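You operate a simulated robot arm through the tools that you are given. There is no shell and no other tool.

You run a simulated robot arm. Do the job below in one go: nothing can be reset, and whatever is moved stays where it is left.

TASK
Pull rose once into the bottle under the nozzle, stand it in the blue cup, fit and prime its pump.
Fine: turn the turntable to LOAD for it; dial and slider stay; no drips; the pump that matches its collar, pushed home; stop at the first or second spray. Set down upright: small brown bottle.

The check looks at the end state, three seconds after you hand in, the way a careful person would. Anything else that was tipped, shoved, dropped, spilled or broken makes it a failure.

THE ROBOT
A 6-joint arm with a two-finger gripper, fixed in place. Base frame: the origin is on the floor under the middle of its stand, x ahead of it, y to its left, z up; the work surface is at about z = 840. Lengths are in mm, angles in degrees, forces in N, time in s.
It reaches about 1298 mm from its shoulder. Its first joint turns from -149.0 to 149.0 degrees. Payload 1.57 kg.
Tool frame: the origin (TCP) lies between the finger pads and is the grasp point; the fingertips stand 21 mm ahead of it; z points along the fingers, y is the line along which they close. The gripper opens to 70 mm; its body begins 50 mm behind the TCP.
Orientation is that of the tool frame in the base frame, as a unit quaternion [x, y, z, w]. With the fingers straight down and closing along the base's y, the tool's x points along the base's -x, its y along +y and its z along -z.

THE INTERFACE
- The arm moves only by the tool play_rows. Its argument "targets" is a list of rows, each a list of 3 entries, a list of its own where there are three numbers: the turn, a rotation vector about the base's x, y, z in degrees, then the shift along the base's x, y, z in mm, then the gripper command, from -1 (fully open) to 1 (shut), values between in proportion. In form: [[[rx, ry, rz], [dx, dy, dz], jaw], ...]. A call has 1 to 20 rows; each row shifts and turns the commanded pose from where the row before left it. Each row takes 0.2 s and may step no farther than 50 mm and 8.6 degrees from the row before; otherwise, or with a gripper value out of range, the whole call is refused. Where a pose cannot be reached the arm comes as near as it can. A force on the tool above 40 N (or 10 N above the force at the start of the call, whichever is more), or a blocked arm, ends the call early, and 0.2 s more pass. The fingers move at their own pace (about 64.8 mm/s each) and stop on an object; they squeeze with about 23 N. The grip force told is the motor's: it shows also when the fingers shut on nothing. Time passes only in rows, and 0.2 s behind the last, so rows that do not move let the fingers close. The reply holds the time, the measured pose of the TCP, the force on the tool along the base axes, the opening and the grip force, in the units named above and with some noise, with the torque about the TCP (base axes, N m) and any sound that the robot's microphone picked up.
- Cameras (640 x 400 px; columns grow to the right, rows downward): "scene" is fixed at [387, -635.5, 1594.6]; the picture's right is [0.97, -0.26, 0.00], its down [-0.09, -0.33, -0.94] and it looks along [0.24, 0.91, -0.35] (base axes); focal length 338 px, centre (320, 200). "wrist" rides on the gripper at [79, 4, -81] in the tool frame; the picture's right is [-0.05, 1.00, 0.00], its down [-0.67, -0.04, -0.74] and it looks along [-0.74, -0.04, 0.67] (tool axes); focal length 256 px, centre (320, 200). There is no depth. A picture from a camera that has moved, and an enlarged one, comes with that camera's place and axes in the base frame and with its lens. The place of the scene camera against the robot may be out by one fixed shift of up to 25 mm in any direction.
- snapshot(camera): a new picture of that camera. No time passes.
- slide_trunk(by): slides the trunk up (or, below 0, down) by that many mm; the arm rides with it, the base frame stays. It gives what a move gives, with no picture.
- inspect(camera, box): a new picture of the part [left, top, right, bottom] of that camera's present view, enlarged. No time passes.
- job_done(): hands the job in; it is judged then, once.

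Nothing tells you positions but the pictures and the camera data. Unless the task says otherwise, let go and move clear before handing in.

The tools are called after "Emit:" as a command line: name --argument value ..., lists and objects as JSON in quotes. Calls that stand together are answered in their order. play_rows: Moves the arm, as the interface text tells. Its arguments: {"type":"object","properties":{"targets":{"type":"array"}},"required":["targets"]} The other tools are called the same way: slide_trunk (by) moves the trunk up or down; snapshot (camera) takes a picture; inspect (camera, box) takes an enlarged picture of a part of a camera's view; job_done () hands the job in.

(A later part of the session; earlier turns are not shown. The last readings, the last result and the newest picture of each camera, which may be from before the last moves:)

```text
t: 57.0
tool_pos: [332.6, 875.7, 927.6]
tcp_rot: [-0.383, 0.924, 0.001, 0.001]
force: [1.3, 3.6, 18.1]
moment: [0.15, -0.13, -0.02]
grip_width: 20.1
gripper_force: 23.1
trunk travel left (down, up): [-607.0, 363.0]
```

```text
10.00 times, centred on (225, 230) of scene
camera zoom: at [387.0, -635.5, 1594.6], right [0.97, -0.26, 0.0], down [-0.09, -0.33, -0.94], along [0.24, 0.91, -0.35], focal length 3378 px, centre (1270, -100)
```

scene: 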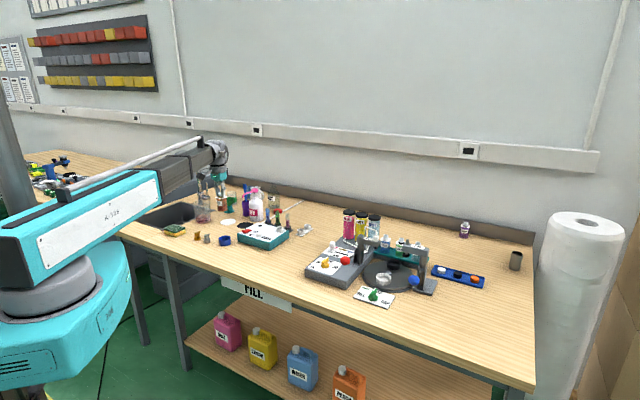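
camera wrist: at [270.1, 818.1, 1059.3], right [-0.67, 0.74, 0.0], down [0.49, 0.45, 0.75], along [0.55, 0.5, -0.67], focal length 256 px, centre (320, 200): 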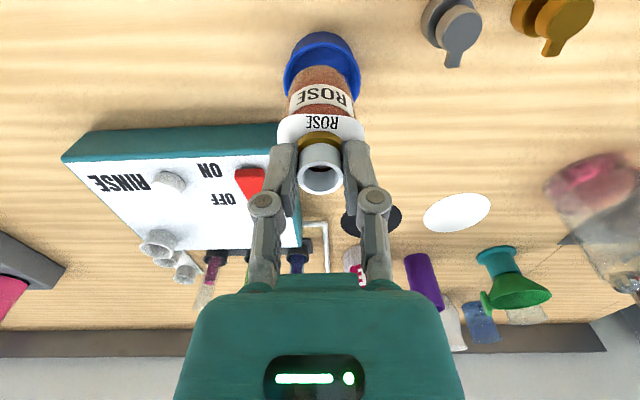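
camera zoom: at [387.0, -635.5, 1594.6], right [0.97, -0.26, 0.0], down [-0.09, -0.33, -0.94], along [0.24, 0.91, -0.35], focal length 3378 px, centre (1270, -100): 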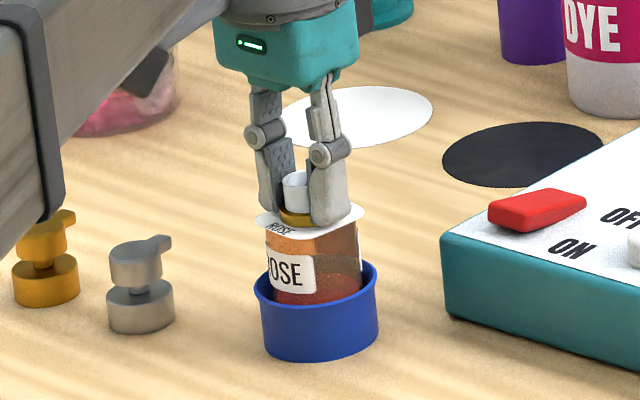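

The bottle rests on the cup floor (18 N contact). I'll unload slightly, open, and rise.

Emit:
slide_trunk --by 1.5

Emit:
play_rows --targets '[[[0, 0, 0], [0, 0, 0], 0.3], [[0, 0, 0], [0, 0, 0], 0.1], [[0, 0, 0], [0, 0, 0], -0.1], [[0, 0, 0], [0, 0, 0], -0.2], [[0, 0, 0], [0, 0, 0], -0.2]]'

Emit:
inspect --camera "wrist" --box '[220, 60, 420, 220]'

Emit:
inspect --camera "scene" --box '[195, 210, 255, 250]'

```text
t: 57.5
tool_pos: [331.0, 875.7, 927.9]
tcp_rot: [-0.384, 0.923, -0.001, 0.001]
force: [-0.2, -1.6, 2.0]
moment: [-0.12, 0.04, -0.01]
grip_width: 20.6
gripper_force: 23.1
trunk travel left (down, up): [-609.0, 361.0]
```

```text
t: 58.7
tool_pos: [331.9, 874.9, 927.7]
tcp_rot: [-0.383, 0.924, 0.001, 0.001]
force: [-0.1, -0.3, 0.5]
moment: [-0.01, 0.03, 0.01]
grip_width: 42.1
gripper_force: 0.1
trunk travel left (down, up): [-609.0, 361.0]
```

```text
2.50 times, centred on (320, 140) of wrist
camera zoom: at [272.4, 822.5, 1007.7], right [-0.67, 0.74, 0.0], down [0.49, 0.45, 0.75], along [0.55, 0.5, -0.67], focal length 640 px, centre (320, 350)
```

zoom: 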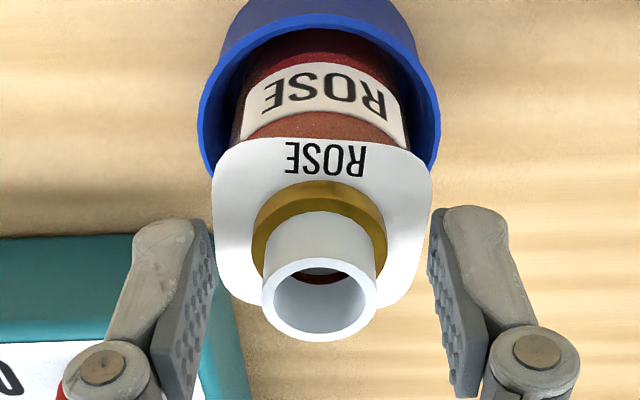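

```text
10.00 times, centred on (225, 230) of scene
camera zoom: at [387.0, -635.5, 1594.6], right [0.97, -0.26, 0.0], down [-0.09, -0.33, -0.94], along [0.24, 0.91, -0.35], focal length 3378 px, centre (1270, -100)
```

zoom: 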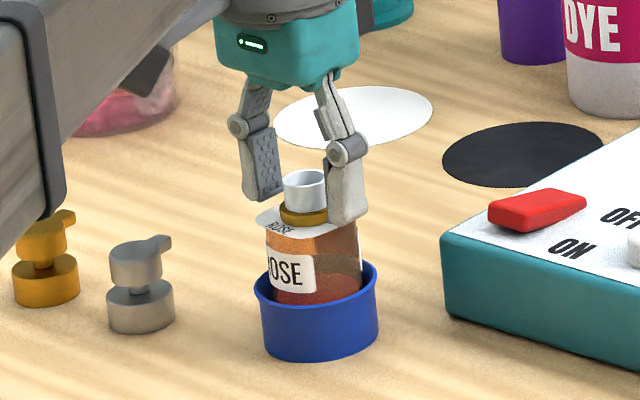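

The bottle is standing upright in the cup. Rising clear, then moving over to view the gold pump.

Emit:
slide_trunk --by 110

Emit:
play_rows --targets '[[[0, 0, 0], [-20, 0, 0], -0.2], [[0, 0, 0], [-35, 10, 0], -0.2], [[0, 0, 0], [-35, 15, 0], -0.2], [[0, 0, 0], [-30, 15, 0], -0.2], [[0, 0, 0], [0, 0, 0], -0.2]]'

Emit:
snapshot --camera "wrist"

Emit:
inspect --camera "scene" --box '[170, 200, 260, 260]'

```text
t: 60.1
tool_pos: [331.2, 876.0, 1036.6]
tcp_rot: [-0.384, 0.923, 0.001, 0.0]
force: [0.0, 0.6, -0.4]
moment: [0.02, 0.01, -0.02]
grip_width: 42.0
gripper_force: 0.0
trunk travel left (down, up): [-719.0, 251.0]
```

```text
t: 61.4
tool_pos: [210.4, 915.2, 1038.3]
tcp_rot: [-0.383, 0.924, -0.001, 0.001]
force: [0.3, -0.6, 0.3]
moment: [0.01, -0.01, 0.04]
grip_width: 42.0
gripper_force: 0.1
trunk travel left (down, up): [-719.0, 251.0]
```

```text
taken
camera wrist: at [151.8, 860.9, 1117.7], right [-0.67, 0.74, 0.0], down [0.49, 0.45, 0.75], along [0.55, 0.5, -0.67], focal length 256 px, centre (320, 200)
```

wrist: 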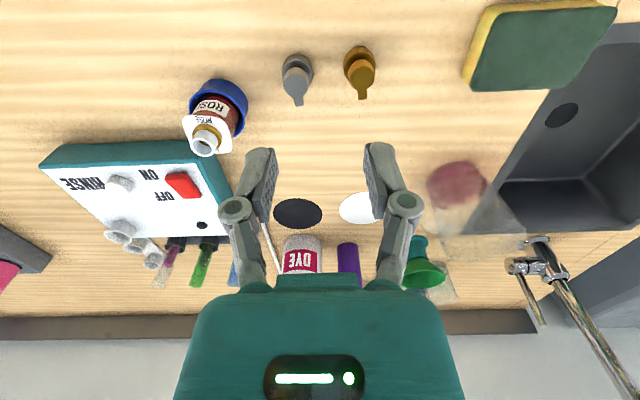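

```text
6.67 times, centred on (215, 230) of scene
camera zoom: at [387.0, -635.5, 1594.6], right [0.97, -0.26, 0.0], down [-0.09, -0.33, -0.94], along [0.24, 0.91, -0.35], focal length 2252 px, centre (1020, 0)
```

zoom: 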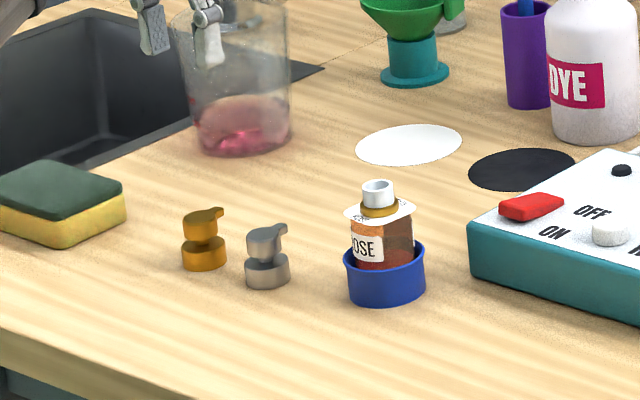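

Emit:
inspect --camera "wrist" --box '[270, 30, 400, 115]'

Emit:
play_rows --targets '[[[0, 0, 0], [-20, -20, 0], -0.2], [[0, 0, 0], [-20, -20, 0], -0.2], [[0, 0, 0], [0, 0, 0], -0.2]]'

Emit:
inspect --camera "wrist" --box '[270, 70, 400, 160]'

```text
4.71 times, centred on (335, 72) of wrist
camera zoom: at [151.8, 860.9, 1117.7], right [-0.67, 0.74, 0.0], down [0.49, 0.45, 0.75], along [0.55, 0.5, -0.67], focal length 1205 px, centre (249, 800)
```

zoom: 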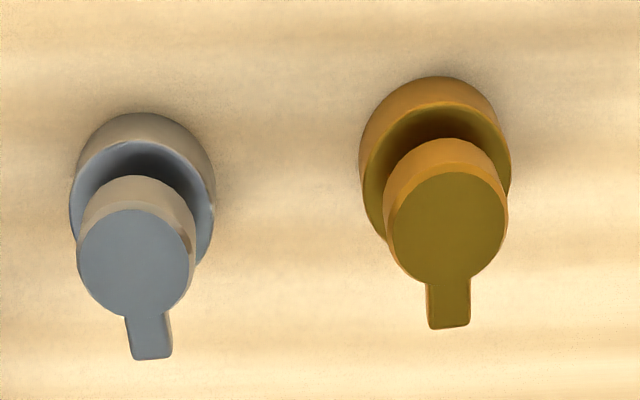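

```text
t: 62.1
tool_pos: [171.5, 875.1, 1037.2]
tcp_rot: [-0.383, 0.924, 0.0, 0.001]
force: [0.0, -0.7, -0.7]
moment: [-0.01, 0.01, -0.02]
grip_width: 41.7
gripper_force: 0.1
trunk travel left (down, up): [-719.0, 251.0]
```

```text
4.44 times, centred on (335, 115) of wrist
camera zoom: at [112.0, 821.3, 1117.7], right [-0.67, 0.74, 0.0], down [0.49, 0.45, 0.75], along [0.55, 0.5, -0.67], focal length 1138 px, centre (253, 578)
```

zoom: 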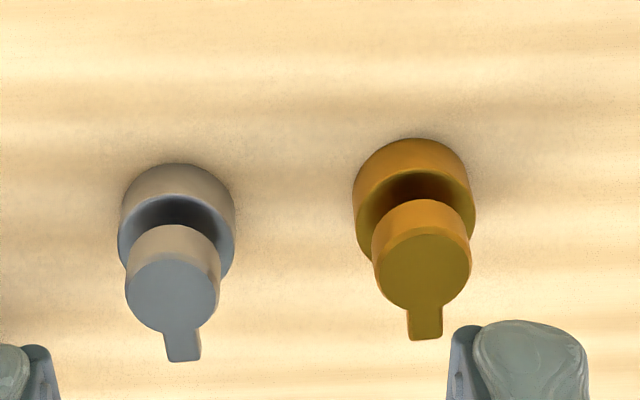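

The gold pump's axis is at about (201, 958), head top z≈875, spout pointing away from the camera. Moving above it and descending for a check.

Emit:
play_rows --targets '[[[0, 0, 0], [10, 27.8, 0], -0.2], [[0, 0, 0], [10.2, 27.8, 0], -0.2], [[0, 0, 0], [10.2, 27.8, 0], -0.2], [[0, 0, 0], [0, 0, 0], -0.2]]'

Emit:
slide_trunk --by -120

Emit:
snapshot --camera "wrist"

Emit:
inspect --camera "wrist" --box '[220, 60, 420, 220]'

Emit:
inspect --camera "scene" --box '[170, 200, 260, 260]'

```text
t: 63.1
tool_pos: [202.1, 959.3, 1037.9]
tcp_rot: [-0.383, 0.924, 0.001, 0.001]
force: [0.5, -0.7, -0.4]
moment: [-0.01, 0.0, 0.0]
grip_width: 42.1
gripper_force: 0.0
trunk travel left (down, up): [-719.0, 251.0]
```

```text
t: 64.7
tool_pos: [202.5, 960.4, 917.8]
tcp_rot: [-0.384, 0.923, 0.001, 0.0]
force: [-0.2, 0.6, 0.1]
moment: [0.05, -0.01, 0.01]
grip_width: 42.0
gripper_force: 0.0
trunk travel left (down, up): [-599.0, 371.0]
```

```text
taken
camera wrist: at [142.7, 905.7, 997.8], right [-0.67, 0.74, 0.0], down [0.49, 0.45, 0.75], along [0.55, 0.5, -0.67], focal length 256 px, centre (320, 200)
```

wrist: 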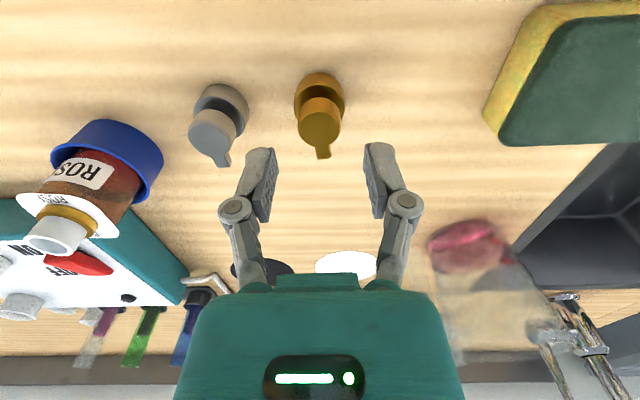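

```text
2.50 times, centred on (320, 140) of wrist
camera zoom: at [142.7, 905.7, 997.8], right [-0.67, 0.74, 0.0], down [0.49, 0.45, 0.75], along [0.55, 0.5, -0.67], focal length 640 px, centre (320, 350)
```

zoom: 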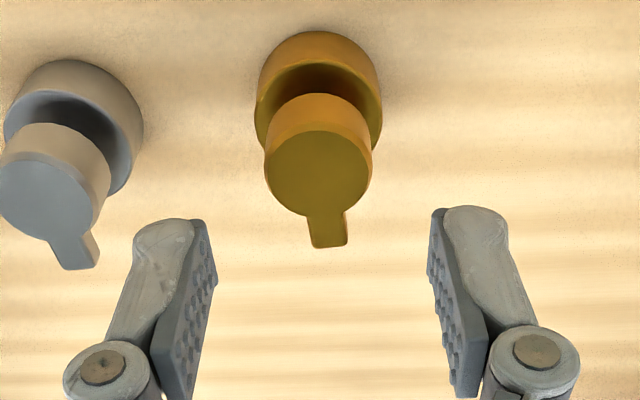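

```text
6.67 times, centred on (215, 230) of scene
camera zoom: at [387.0, -635.5, 1594.6], right [0.97, -0.26, 0.0], down [-0.09, -0.33, -0.94], along [0.24, 0.91, -0.35], focal length 2252 px, centre (1020, 0)
```

zoom: 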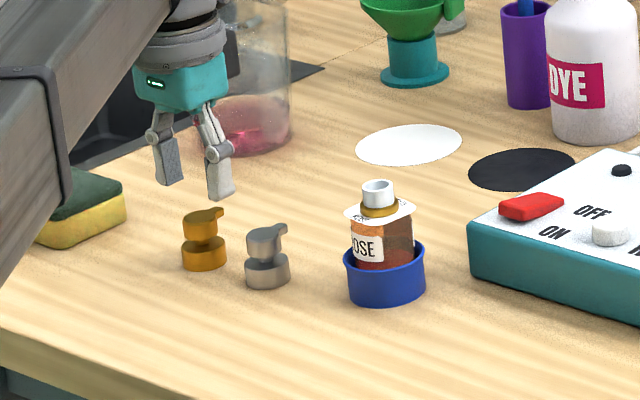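

Aligned in the closing direction; I'll nudge 2 mm toward the front and descend to the collar.

Emit:
play_rows --targets '[[[0, 0, 0], [-1.6, -1.8, 0], -0.2], [[0, 0, 0], [0, 0, 0], -0.2]]'

Emit:
slide_trunk --by -32

Emit:
inspect --camera "wrist" --box '[220, 60, 420, 220]'

Emit:
inspect --camera "scene" --box '[180, 215, 240, 255]'

```text
t: 65.2
tool_pos: [199.9, 957.5, 917.5]
tcp_rot: [-0.384, 0.923, 0.0, 0.0]
force: [0.6, 0.8, 0.0]
moment: [0.01, -0.02, 0.0]
grip_width: 41.9
gripper_force: 0.0
trunk travel left (down, up): [-599.0, 371.0]
```

```text
t: 66.0
tool_pos: [199.9, 957.9, 885.8]
tcp_rot: [-0.384, 0.924, 0.0, 0.001]
force: [-0.6, -0.9, -0.1]
moment: [-0.03, -0.01, 0.03]
grip_width: 42.1
gripper_force: 0.1
trunk travel left (down, up): [-567.0, 403.0]
```

```text
2.50 times, centred on (320, 140) of wrist
camera zoom: at [141.0, 904.0, 965.8], right [-0.67, 0.74, 0.0], down [0.49, 0.45, 0.75], along [0.55, 0.5, -0.67], focal length 640 px, centre (320, 350)
```

zoom: 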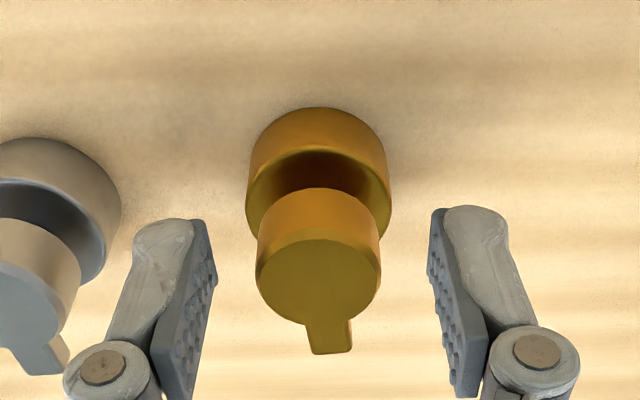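

```text
10.00 times, centred on (210, 235) of scene
camera zoom: at [387.0, -635.5, 1594.6], right [0.97, -0.26, 0.0], down [-0.09, -0.33, -0.94], along [0.24, 0.91, -0.35], focal length 3378 px, centre (1420, -150)
```

zoom: 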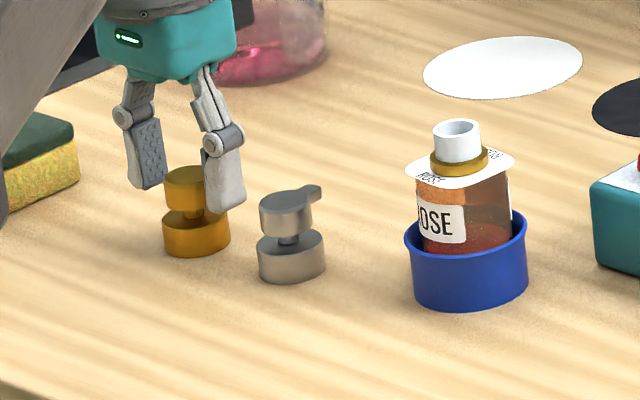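

Emit:
slide_trunk --by -15

Emit:
slide_trunk --by -5

Emit:
play_rows --targets '[[[0, 0, 0], [0, 0, 0], -0.05], [[0, 0, 0], [0, 0, 0], 0.1], [[0, 0, 0], [0, 0, 0], 1], [[0, 0, 0], [0, 0, 0], 1]]'

Emit:
inspect --camera "wrist" --box '[220, 60, 420, 220]'

Emit:
inspect --camera "scene" --box '[180, 215, 240, 255]'

```text
t: 66.7
tool_pos: [200.4, 957.9, 869.8]
tcp_rot: [-0.383, 0.924, 0.0, 0.001]
force: [0.2, -0.4, -0.3]
moment: [0.0, -0.01, 0.03]
grip_width: 41.8
gripper_force: 0.1
trunk travel left (down, up): [-552.0, 418.0]
```

```text
t: 67.2
tool_pos: [200.2, 957.9, 865.6]
tcp_rot: [-0.383, 0.924, 0.0, 0.0]
force: [0.5, 0.1, -0.5]
moment: [0.01, 0.02, -0.04]
grip_width: 42.0
gripper_force: 0.1
trunk travel left (down, up): [-547.0, 423.0]
```

```text
t: 68.2
tool_pos: [199.6, 956.7, 866.0]
tcp_rot: [-0.384, 0.923, 0.0, 0.0]
force: [0.0, -0.9, 1.8]
moment: [0.03, -0.01, 0.01]
grip_width: 29.5
gripper_force: 23.2
trunk travel left (down, up): [-547.0, 423.0]
```

```text
2.50 times, centred on (320, 140) of wrist
camera zoom: at [141.1, 904.0, 945.8], right [-0.67, 0.74, 0.0], down [0.49, 0.45, 0.75], along [0.55, 0.5, -0.67], focal length 640 px, centre (320, 350)
```

zoom: 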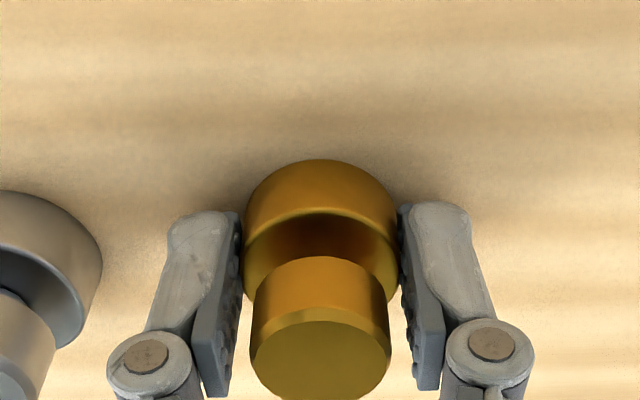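

```text
10.00 times, centred on (210, 235) of scene
camera zoom: at [387.0, -635.5, 1594.6], right [0.97, -0.26, 0.0], down [-0.09, -0.33, -0.94], along [0.24, 0.91, -0.35], focal length 3378 px, centre (1420, -150)
```

zoom: 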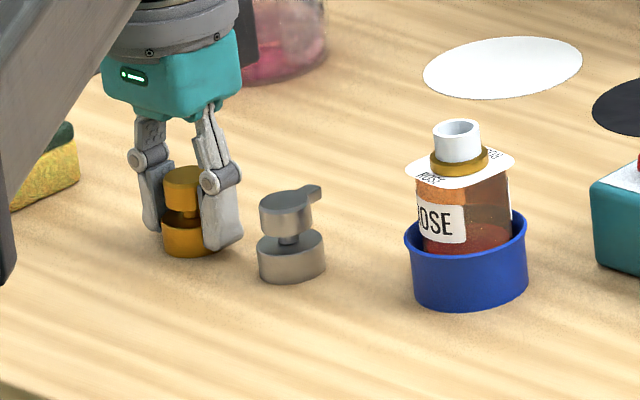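

The pump is gripped by its collar (29.5 mm). Lifting and moving over the bottle.

Emit:
slide_trunk --by 130

Emit:
play_rows --targets '[[[0, 0, 0], [13, -8, 0], 1], [[0, 0, 0], [26, -16, 0], 1], [[0, 0, 0], [26, -16, 0], 1], [[0, 0, 0], [26, -17, 0], 1], [[0, 0, 0], [26, -16, 0], 1], [[0, 0, 0], [14.3, -8.5, 0], 1], [[0, 0, 0], [0, 0, 0], 1]]'

Emit:
snapshot --camera "wrist"

Emit:
inspect --camera "wrist" --box '[240, 20, 400, 200]'

Emit:
inspect --camera "scene" --box '[195, 200, 255, 250]'

```text
t: 69.8
tool_pos: [200.1, 957.7, 994.4]
tcp_rot: [-0.384, 0.923, 0.0, 0.0]
force: [-0.1, 0.5, -0.5]
moment: [0.01, 0.01, -0.03]
grip_width: 29.7
gripper_force: 23.3
trunk travel left (down, up): [-677.0, 293.0]
```

```text
t: 71.4
tool_pos: [332.4, 876.1, 995.4]
tcp_rot: [-0.384, 0.923, 0.001, 0.001]
force: [0.1, -0.2, 0.2]
moment: [-0.02, 0.01, 0.04]
grip_width: 29.4
gripper_force: 22.8
trunk travel left (down, up): [-677.0, 293.0]
```

```text
taken
camera wrist: at [272.7, 822.3, 1075.7], right [-0.67, 0.74, 0.0], down [0.49, 0.45, 0.75], along [0.55, 0.5, -0.67], focal length 256 px, centre (320, 200)
```

wrist: 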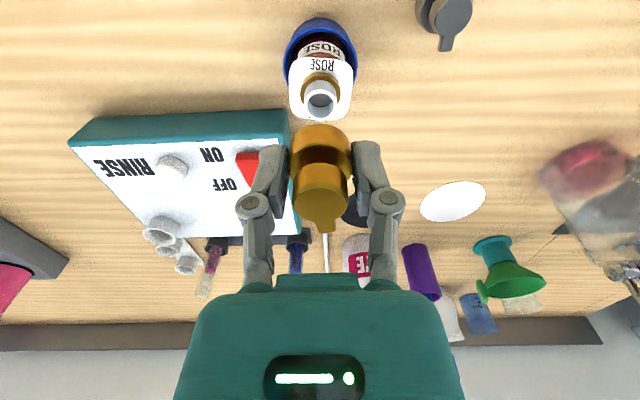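

```text
2.22 times, centred on (320, 110) of wrist
camera zoom: at [272.7, 822.3, 1075.7], right [-0.67, 0.74, 0.0], down [0.49, 0.45, 0.75], along [0.55, 0.5, -0.67], focal length 569 px, centre (320, 400)
```

zoom: 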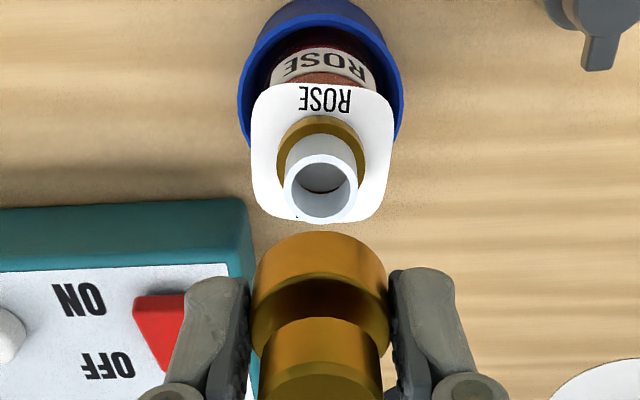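

```text
8.00 times, centred on (225, 225) of scene
camera zoom: at [387.0, -635.5, 1594.6], right [0.97, -0.26, 0.0], down [-0.09, -0.33, -0.94], along [0.24, 0.91, -0.35], focal length 2702 px, centre (1080, 0)
```

zoom: 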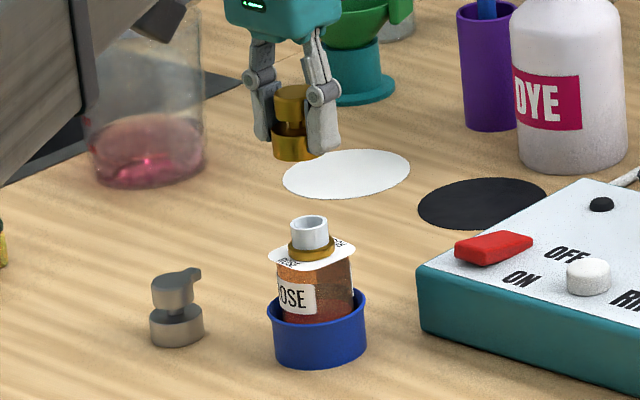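

Pump and neck are aligned within about a millimetre. Lowering to just above the neck for a last check.

Emit:
play_rows --targets '[[[0, 0, 0], [0.4, 0.1, 0], 1], [[0, 0, 0], [0, 0, 0], 1]]'

Emit:
slide_trunk --by -38

Emit:
inspect --camera "wrist" --box '[240, 40, 400, 200]'

Emit:
inspect --camera "scene" --box '[205, 205, 245, 245]'

```text
t: 72.0
tool_pos: [332.1, 877.6, 996.2]
tcp_rot: [-0.383, 0.924, 0.0, 0.0]
force: [0.0, -0.2, 0.5]
moment: [0.0, -0.05, 0.0]
grip_width: 29.8
gripper_force: 22.6
trunk travel left (down, up): [-677.0, 293.0]
```

```text
t: 72.8
tool_pos: [331.2, 876.1, 957.1]
tcp_rot: [-0.383, 0.924, 0.0, 0.002]
force: [-0.5, 0.0, 0.1]
moment: [0.04, -0.03, -0.01]
grip_width: 29.5
gripper_force: 23.0
trunk travel left (down, up): [-639.0, 331.0]
```

```text
2.50 times, centred on (320, 120) of wrist
camera zoom: at [272.9, 822.4, 1037.8], right [-0.67, 0.74, 0.0], down [0.49, 0.45, 0.75], along [0.55, 0.5, -0.67], focal length 640 px, centre (320, 400)
```

zoom: 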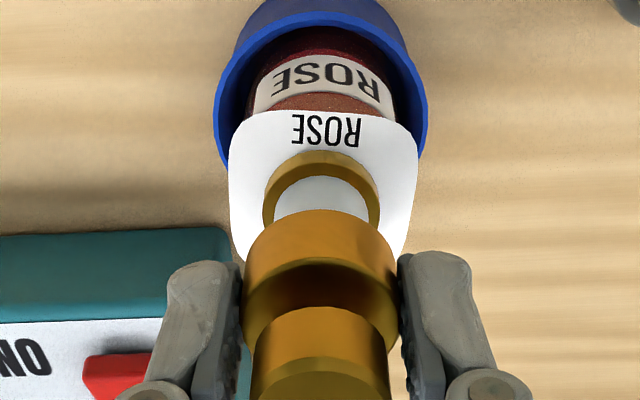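

```text
10.00 times, centred on (225, 225) of scene
camera zoom: at [387.0, -635.5, 1594.6], right [0.97, -0.26, 0.0], down [-0.09, -0.33, -0.94], along [0.24, 0.91, -0.35], focal length 3378 px, centre (1270, -50)
```

zoom: 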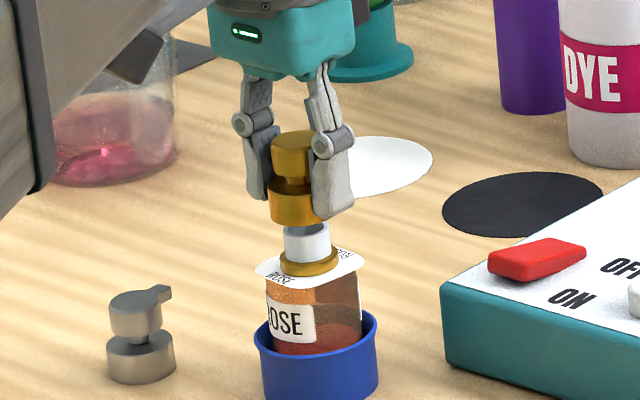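

Alignment looks right in both views. Lowering onto the neck in small steps, watching force.

Emit:
slide_trunk --by -8

Emit:
slide_trunk --by -4

```text
t: 73.4
tool_pos: [332.3, 876.0, 949.8]
tcp_rot: [-0.384, 0.923, 0.001, 0.001]
force: [0.4, 1.1, 0.0]
moment: [0.02, -0.02, 0.01]
grip_width: 29.4
gripper_force: 22.8
trunk travel left (down, up): [-631.0, 339.0]
```

```text
t: 73.9
tool_pos: [331.9, 876.5, 945.5]
tcp_rot: [-0.384, 0.924, 0.001, 0.0]
force: [0.3, -0.6, -0.2]
moment: [0.01, -0.02, 0.0]
grip_width: 29.7
gripper_force: 22.9
trunk travel left (down, up): [-627.0, 343.0]
```

Emit:
slide_trunk --by -4

Emit:
slide_trunk --by -3

Emit:
inspect --camera "scene" --box '[205, 205, 245, 245]'

```text
t: 74.4
tool_pos: [332.4, 876.9, 941.0]
tcp_rot: [-0.384, 0.923, 0.0, 0.001]
force: [-0.6, -0.2, -0.1]
moment: [0.0, 0.03, 0.0]
grip_width: 29.7
gripper_force: 23.3
trunk travel left (down, up): [-623.0, 347.0]
```

```text
t: 74.9
tool_pos: [332.3, 877.0, 938.6]
tcp_rot: [-0.384, 0.923, 0.0, 0.001]
force: [-0.3, 0.4, -0.7]
moment: [0.04, -0.02, 0.0]
grip_width: 29.5
gripper_force: 22.8
trunk travel left (down, up): [-620.0, 350.0]
```

```text
10.00 times, centred on (225, 225) of scene
camera zoom: at [387.0, -635.5, 1594.6], right [0.97, -0.26, 0.0], down [-0.09, -0.33, -0.94], along [0.24, 0.91, -0.35], focal length 3378 px, centre (1270, -50)
```

zoom: 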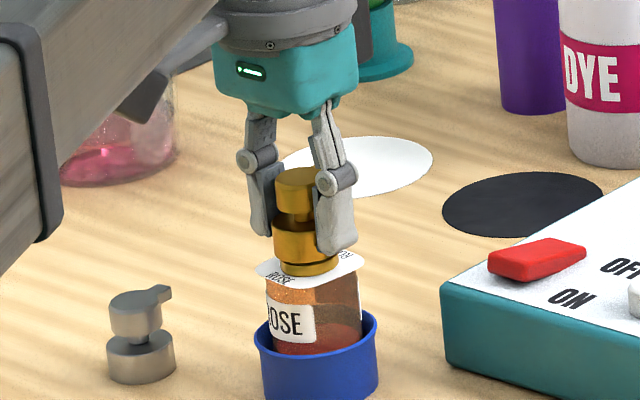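

The pump slides over the neck without binding. Continuing until it seats.

Emit:
slide_trunk --by -3

Emit:
slide_trunk --by -3

Emit:
inspect --camera "scene" --box '[205, 205, 245, 245]'

```text
t: 75.5
tool_pos: [331.7, 876.0, 935.7]
tcp_rot: [-0.383, 0.924, 0.0, 0.001]
force: [0.0, 0.8, 8.9]
moment: [0.04, 0.01, 0.01]
grip_width: 29.4
gripper_force: 22.8
trunk travel left (down, up): [-617.0, 353.0]
```

```text
t: 76.0
tool_pos: [331.4, 876.2, 934.6]
tcp_rot: [-0.384, 0.923, 0.0, 0.001]
force: [1.2, 4.2, 24.8]
moment: [0.12, -0.05, -0.02]
grip_width: 29.6
gripper_force: 22.9
trunk travel left (down, up): [-614.0, 356.0]
heard: snap
```

```text
10.00 times, centred on (225, 225) of scene
camera zoom: at [387.0, -635.5, 1594.6], right [0.97, -0.26, 0.0], down [-0.09, -0.33, -0.94], along [0.24, 0.91, -0.35], focal length 3378 px, centre (1270, -50)
```

zoom: 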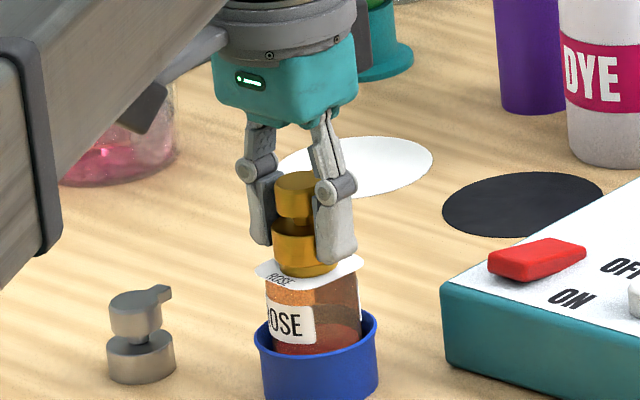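

A snap was heard: the pump is seated. I'll unload, open and rise.

Emit:
slide_trunk --by 1.5

Emit:
play_rows --targets '[[[0, 0, 0], [0, 0, 0], 0.1], [[0, 0, 0], [0, 0, 0], -0.1], [[0, 0, 0], [0, 0, 0], -0.25], [[0, 0, 0], [0, 0, 0], -0.25]]'

Emit:
slide_trunk --by 60

Emit:
snapshot --camera "wrist"

Emit:
inspect --camera "wrist" --box '[240, 20, 400, 180]'

Emit:
inspect --camera "scene" --box '[205, 205, 245, 245]'

```text
t: 76.5
tool_pos: [331.7, 876.0, 934.6]
tcp_rot: [-0.384, 0.923, 0.0, 0.0]
force: [-0.9, 0.1, 7.3]
moment: [-0.09, 0.13, -0.04]
grip_width: 29.5
gripper_force: 22.9
trunk travel left (down, up): [-615.0, 355.0]
```

```text
t: 77.5
tool_pos: [332.2, 876.8, 934.3]
tcp_rot: [-0.383, 0.924, 0.001, 0.001]
force: [0.6, 0.0, -0.6]
moment: [-0.01, -0.01, 0.03]
grip_width: 43.6
gripper_force: 0.0
trunk travel left (down, up): [-615.0, 355.0]
```

```text
t: 78.5
tool_pos: [331.7, 876.6, 994.0]
tcp_rot: [-0.383, 0.924, 0.0, 0.001]
force: [0.5, 0.4, -0.1]
moment: [-0.01, -0.02, 0.02]
grip_width: 43.8
gripper_force: 0.1
trunk travel left (down, up): [-675.0, 295.0]
```

```text
taken
camera wrist: at [273.0, 822.7, 1074.1], right [-0.67, 0.74, 0.0], down [0.49, 0.45, 0.75], along [0.55, 0.5, -0.67], focal length 256 px, centre (320, 200)
```

wrist: 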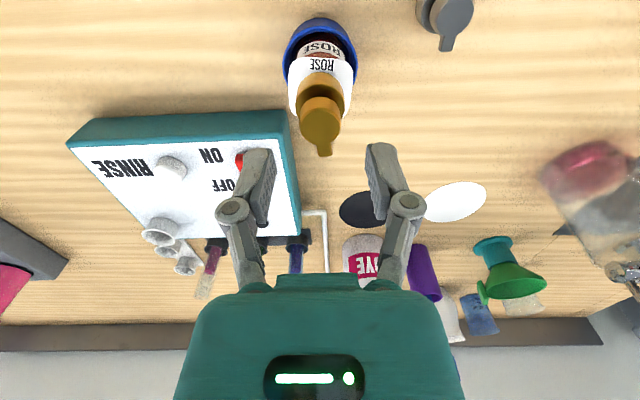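

```text
2.50 times, centred on (320, 100) of wrist
camera zoom: at [273.0, 822.7, 1074.1], right [-0.67, 0.74, 0.0], down [0.49, 0.45, 0.75], along [0.55, 0.5, -0.67], focal length 640 px, centre (320, 450)
```

zoom: 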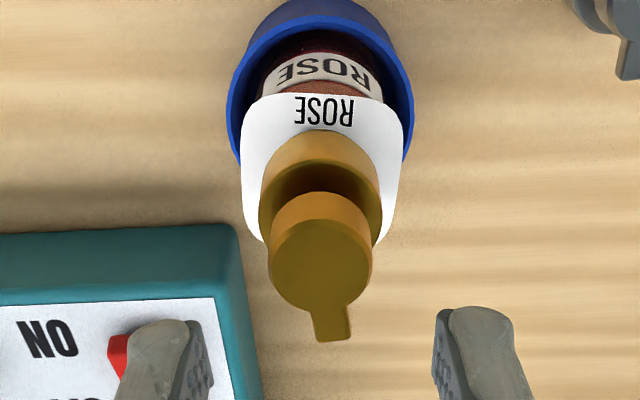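

```text
10.00 times, centred on (225, 225) of scene
camera zoom: at [387.0, -635.5, 1594.6], right [0.97, -0.26, 0.0], down [-0.09, -0.33, -0.94], along [0.24, 0.91, -0.35], focal length 3378 px, centre (1270, -50)
```

zoom: 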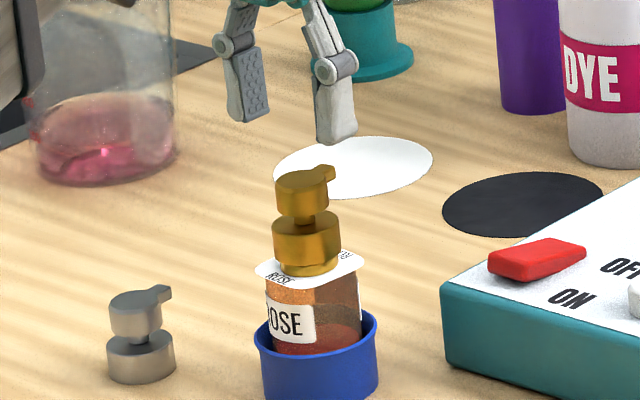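

Emit:
inspect --camera "scene" --box '[217, 210, 237, 235]'

Emit:
inspect --camera "wrist" --box '[280, 50, 360, 110]'

```text
16.00 times, centred on (227, 222) of scene
camera zoom: at [387.0, -635.5, 1594.6], right [0.97, -0.26, 0.0], down [-0.09, -0.33, -0.94], along [0.24, 0.91, -0.35], focal length 5404 px, centre (1808, -160)
```

zoom: 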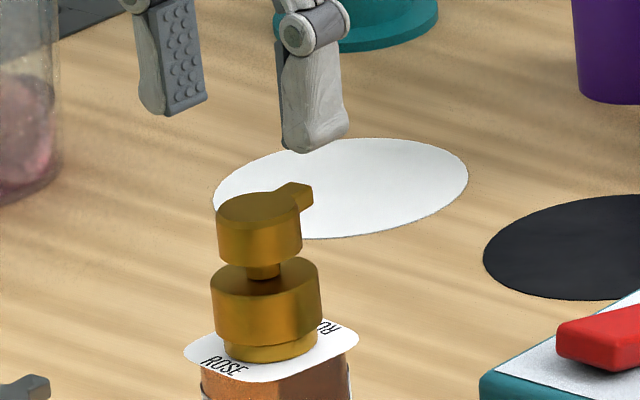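

```text
6.67 times, centred on (320, 80) of wrist
camera zoom: at [273.0, 822.7, 1074.1], right [-0.67, 0.74, 0.0], down [0.49, 0.45, 0.75], along [0.55, 0.5, -0.67], focal length 1707 px, centre (320, 1000)
```

zoom: 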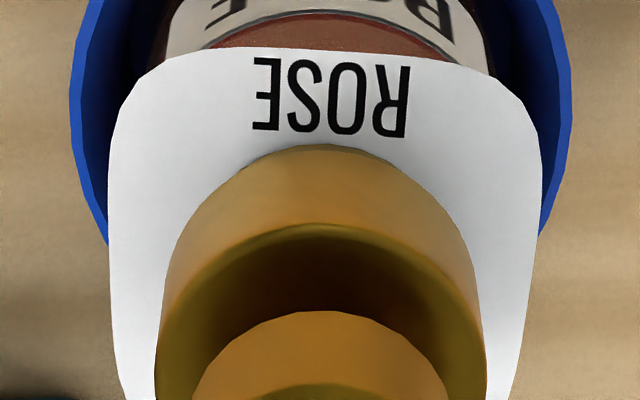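

The pump sits squarely on the bottle's gold ring. Now priming: close the fingers and press the head straight down in small steps, listening.

Emit:
play_rows --targets '[[[0, 0, 0], [0.4, 0.4, 0], 0.3], [[0, 0, 0], [0, 0, 0], 1], [[0, 0, 0], [0, 0, 0], 1], [[0, 0, 0], [0, 0, 0], 1]]'

Emit:
slide_trunk --by -24

Emit:
inspect --camera "scene" --box '[205, 200, 245, 240]'

Emit:
inspect --camera "wrist" --box '[240, 40, 400, 200]'

```text
t: 79.5
tool_pos: [332.6, 877.0, 992.5]
tcp_rot: [-0.384, 0.923, 0.0, 0.001]
force: [1.0, 0.7, 0.4]
moment: [0.01, 0.02, -0.01]
grip_width: 0.0
gripper_force: 22.4
trunk travel left (down, up): [-675.0, 295.0]
```

```text
t: 80.2
tool_pos: [333.1, 877.8, 969.5]
tcp_rot: [-0.383, 0.924, 0.001, 0.0]
force: [0.0, 0.5, 0.2]
moment: [0.01, 0.01, 0.01]
grip_width: 0.3
gripper_force: 22.8
trunk travel left (down, up): [-651.0, 319.0]
```

```text
10.00 times, centred on (225, 220) of scene
camera zoom: at [387.0, -635.5, 1594.6], right [0.97, -0.26, 0.0], down [-0.09, -0.33, -0.94], along [0.24, 0.91, -0.35], focal length 3378 px, centre (1270, 0)
```

zoom: 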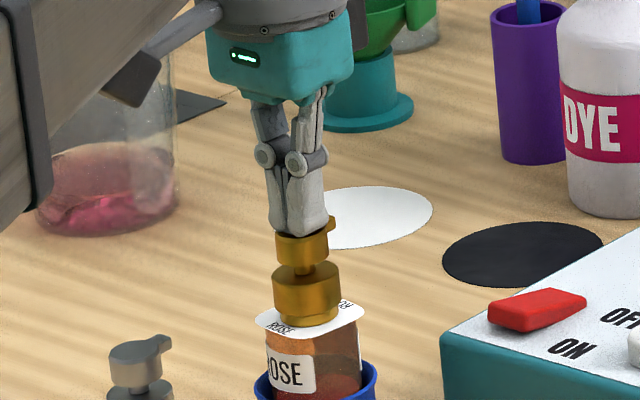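

```text
2.50 times, centred on (320, 120) of wrist
camera zoom: at [273.4, 823.0, 1050.2], right [-0.67, 0.74, 0.0], down [0.49, 0.45, 0.75], along [0.55, 0.5, -0.67], focal length 640 px, centre (320, 400)
```

zoom: 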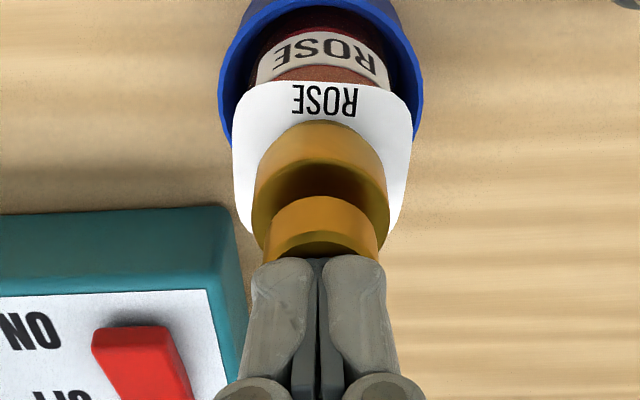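

Emit:
slide_trunk --by -4

Emit:
slide_trunk --by -3

```text
t: 80.7
tool_pos: [332.4, 877.3, 966.4]
tcp_rot: [-0.384, 0.923, 0.0, 0.001]
force: [0.9, 0.1, 1.9]
moment: [0.03, -0.04, -0.03]
grip_width: 6.0
gripper_force: 23.1
trunk travel left (down, up): [-647.0, 323.0]
heard: click
```

```text
t: 81.2
tool_pos: [333.4, 876.4, 963.6]
tcp_rot: [-0.384, 0.923, 0.001, 0.001]
force: [-0.6, -0.1, 4.7]
moment: [0.01, -0.02, -0.02]
grip_width: 6.2
gripper_force: 22.5
trunk travel left (down, up): [-644.0, 326.0]
```

The jaws read 6 mm, so something is between the fingertips. I'll look before going on.

Emit:
inspect --camera "wrist" --box '[260, 80, 380, 200]'

Emit:
inspect --camera "scene" --box '[215, 210, 240, 235]'

```text
3.33 times, centred on (320, 140) of wrist
camera zoom: at [273.4, 822.8, 1043.4], right [-0.67, 0.74, 0.0], down [0.49, 0.45, 0.75], along [0.55, 0.5, -0.67], focal length 853 px, centre (320, 400)
```

zoom: 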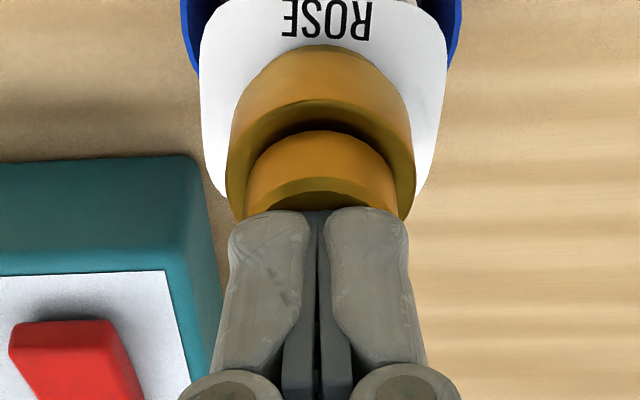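

```text
16.00 times, centred on (228, 222) of scene
camera zoom: at [387.0, -635.5, 1594.6], right [0.97, -0.26, 0.0], down [-0.09, -0.33, -0.94], along [0.24, 0.91, -0.35], focal length 5404 px, centre (1800, -160)
```

zoom: 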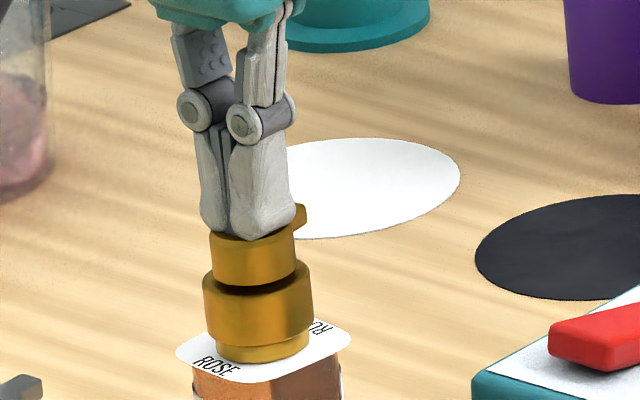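

The head is going down; the fingertips have just spread slightly on it. Continuing the stroke gently to its end.

Emit:
slide_trunk --by -2

Emit:
slide_trunk --by -2

```text
t: 81.8
tool_pos: [332.1, 874.9, 961.6]
tcp_rot: [-0.384, 0.923, 0.001, 0.002]
force: [0.1, 0.9, 13.2]
moment: [0.0, -0.02, -0.01]
grip_width: 6.0
gripper_force: 22.9
trunk travel left (down, up): [-642.0, 328.0]
```

```text
t: 82.3
tool_pos: [331.4, 875.3, 961.2]
tcp_rot: [-0.384, 0.923, 0.001, 0.002]
force: [1.7, 2.1, 26.5]
moment: [0.12, -0.09, 0.0]
grip_width: 5.9
gripper_force: 22.9
trunk travel left (down, up): [-640.0, 330.0]
```

Emit:
slide_trunk --by 12

Emit:
inspect --camera "scene" --box '[215, 210, 240, 235]'

Emit:
inspect --camera "wrist" --box '[260, 80, 380, 200]'

```text
t: 82.9
tool_pos: [331.7, 878.1, 972.3]
tcp_rot: [-0.383, 0.924, -0.001, 0.0]
force: [-0.3, -0.7, 0.0]
moment: [0.02, 0.0, -0.01]
grip_width: 0.0
gripper_force: 23.2
trunk travel left (down, up): [-652.0, 318.0]
```

```text
16.00 times, centred on (228, 222) of scene
camera zoom: at [387.0, -635.5, 1594.6], right [0.97, -0.26, 0.0], down [-0.09, -0.33, -0.94], along [0.24, 0.91, -0.35], focal length 5404 px, centre (1800, -160)
```

zoom: 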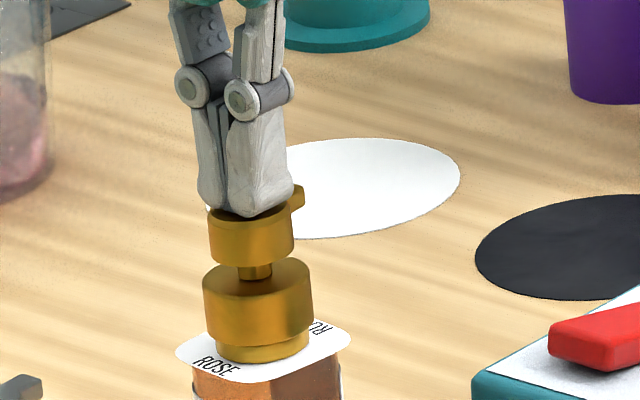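

```text
3.33 times, centred on (320, 140) of wrist
camera zoom: at [273.5, 823.1, 1050.9], right [-0.67, 0.74, 0.0], down [0.49, 0.45, 0.75], along [0.55, 0.5, -0.67], focal length 853 px, centre (320, 400)
```

zoom: 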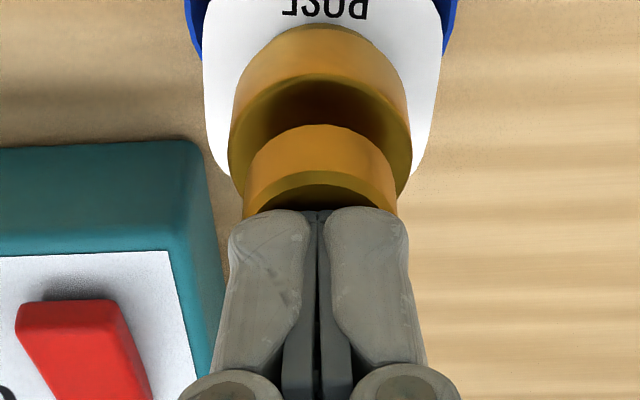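

The head springs back up. Second stroke.

Emit:
slide_trunk --by -9

Emit:
inspect --camera "scene" --box '[205, 200, 245, 240]'

```text
t: 83.5
tool_pos: [333.0, 875.6, 962.4]
tcp_rot: [-0.383, 0.924, 0.0, 0.001]
force: [-0.1, 0.6, 6.0]
moment: [0.01, 0.01, -0.03]
grip_width: 6.0
gripper_force: 23.3
trunk travel left (down, up): [-643.0, 327.0]
heard: click
```

```text
10.00 times, centred on (225, 220) of scene
camera zoom: at [387.0, -635.5, 1594.6], right [0.97, -0.26, 0.0], down [-0.09, -0.33, -0.94], along [0.24, 0.91, -0.35], focal length 3378 px, centre (1270, 0)
```

zoom: 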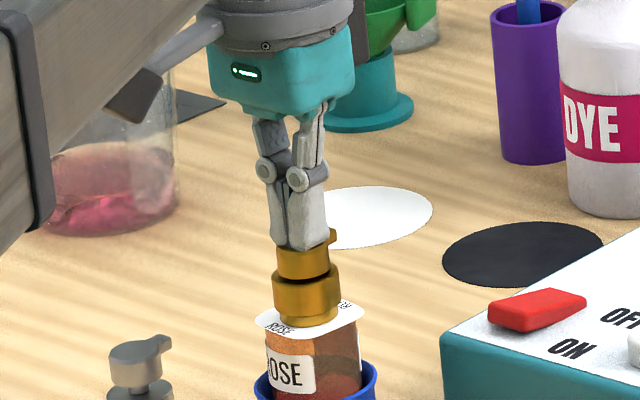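

Emit:
slide_trunk --by -1.5

Emit:
slide_trunk --by 11

Emit:
slide_trunk --by -10

Emit:
inspect --camera "scene" --box '[205, 200, 245, 240]'

```text
t: 84.0
tool_pos: [330.8, 875.9, 961.8]
tcp_rot: [-0.384, 0.923, 0.001, 0.002]
force: [0.3, 1.4, 15.9]
moment: [0.04, 0.0, -0.01]
grip_width: 6.3
gripper_force: 23.0
trunk travel left (down, up): [-642.0, 328.0]
```

```text
t: 84.6
tool_pos: [332.1, 875.5, 971.3]
tcp_rot: [-0.384, 0.923, 0.0, 0.0]
force: [0.0, -0.1, -0.3]
moment: [-0.01, -0.01, 0.02]
grip_width: 0.0
gripper_force: 22.9
trunk travel left (down, up): [-653.0, 317.0]
```

```text
t: 85.1
tool_pos: [332.8, 876.6, 961.4]
tcp_rot: [-0.383, 0.924, 0.001, 0.001]
force: [-0.4, 1.6, 9.5]
moment: [-0.01, -0.04, 0.06]
grip_width: 5.8
gripper_force: 23.2
trunk travel left (down, up): [-643.0, 327.0]
heard: click
```

```text
10.00 times, centred on (225, 220) of scene
camera zoom: at [387.0, -635.5, 1594.6], right [0.97, -0.26, 0.0], down [-0.09, -0.33, -0.94], along [0.24, 0.91, -0.35], focal length 3378 px, centre (1270, 0)
```

zoom: 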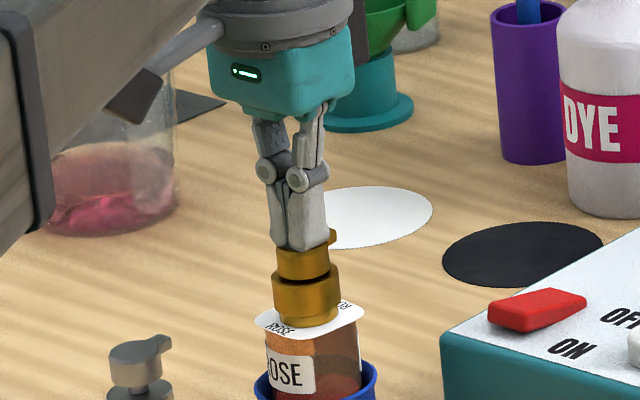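

Emit:
slide_trunk --by 10

Emit:
slide_trunk --by -10

```text
t: 85.7
tool_pos: [332.6, 876.8, 971.2]
tcp_rot: [-0.385, 0.923, 0.0, 0.0]
force: [0.0, -0.2, 0.3]
moment: [0.01, 0.01, -0.01]
grip_width: 0.0
gripper_force: 22.3
trunk travel left (down, up): [-653.0, 317.0]
```

```text
t: 86.3
tool_pos: [333.5, 876.5, 962.2]
tcp_rot: [-0.383, 0.924, 0.001, 0.001]
force: [1.4, 0.5, 9.6]
moment: [0.01, -0.02, 0.02]
grip_width: 5.8
gripper_force: 22.9
trunk travel left (down, up): [-643.0, 327.0]
heard: click
```

Emit:
slide_trunk --by 10

Emit:
slide_trunk --by -10

Emit:
inspect --camera "scene" --box '[205, 200, 245, 240]'

```text
t: 86.9
tool_pos: [331.7, 878.2, 971.2]
tcp_rot: [-0.383, 0.924, 0.0, 0.0]
force: [0.2, -0.7, -0.3]
moment: [-0.01, -0.05, 0.01]
grip_width: 0.2
gripper_force: 22.7
trunk travel left (down, up): [-653.0, 317.0]
```

```text
t: 87.5
tool_pos: [332.5, 876.2, 963.0]
tcp_rot: [-0.384, 0.924, 0.001, 0.001]
force: [0.1, 0.7, 10.1]
moment: [0.04, -0.01, -0.02]
grip_width: 6.1
gripper_force: 23.4
trunk travel left (down, up): [-643.0, 327.0]
heard: click
```

```text
10.00 times, centred on (225, 220) of scene
camera zoom: at [387.0, -635.5, 1594.6], right [0.97, -0.26, 0.0], down [-0.09, -0.33, -0.94], along [0.24, 0.91, -0.35], focal length 3378 px, centre (1270, 0)
```

zoom: 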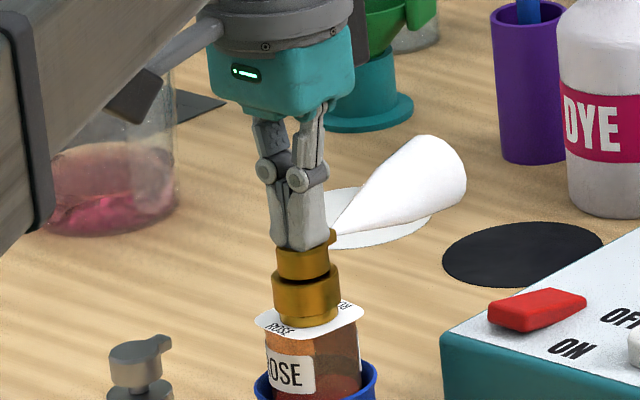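

A spray cone is visible on this stroke: the pump is primed, so I stop here. Lifting straight off and clear.

Emit:
slide_trunk --by 12

Emit:
slide_trunk --by 130

Emit:
snapshot --camera "wrist"

Emit:
inspect --camera "scene" --box '[195, 195, 265, 255]'

```text
t: 88.1
tool_pos: [331.6, 877.1, 973.2]
tcp_rot: [-0.384, 0.924, 0.0, 0.001]
force: [0.0, -0.8, -0.9]
moment: [-0.02, 0.02, 0.0]
grip_width: 0.0
gripper_force: 22.9
trunk travel left (down, up): [-655.0, 315.0]
```

```text
t: 89.6
tool_pos: [332.3, 876.9, 1103.5]
tcp_rot: [-0.384, 0.923, 0.0, 0.0]
force: [-0.9, 0.0, 0.2]
moment: [-0.02, 0.02, -0.01]
grip_width: 0.0
gripper_force: 23.5
trunk travel left (down, up): [-785.0, 185.0]
```

```text
taken
camera wrist: at [273.5, 823.1, 1183.6], right [-0.67, 0.74, 0.0], down [0.49, 0.45, 0.75], along [0.55, 0.5, -0.67], focal length 256 px, centre (320, 200)
```

wrist: 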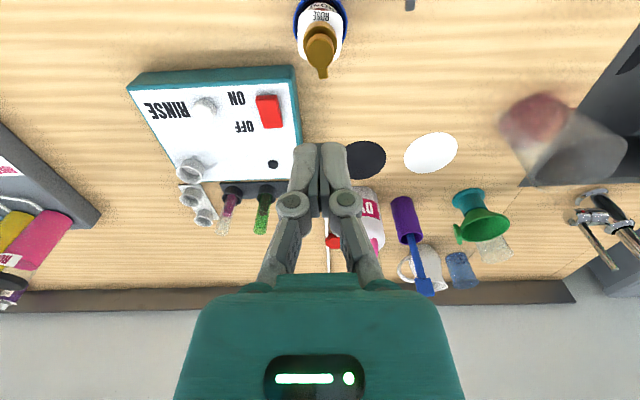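

```text
6.67 times, centred on (230, 225) of scene
camera zoom: at [387.0, -635.5, 1594.6], right [0.97, -0.26, 0.0], down [-0.09, -0.33, -0.94], along [0.24, 0.91, -0.35], focal length 2252 px, centre (920, 33)
```

zoom: 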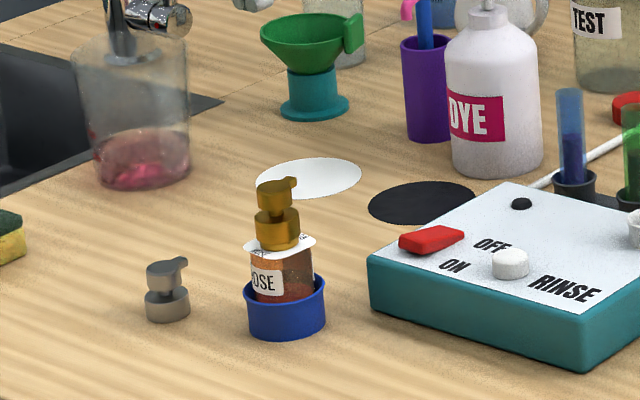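

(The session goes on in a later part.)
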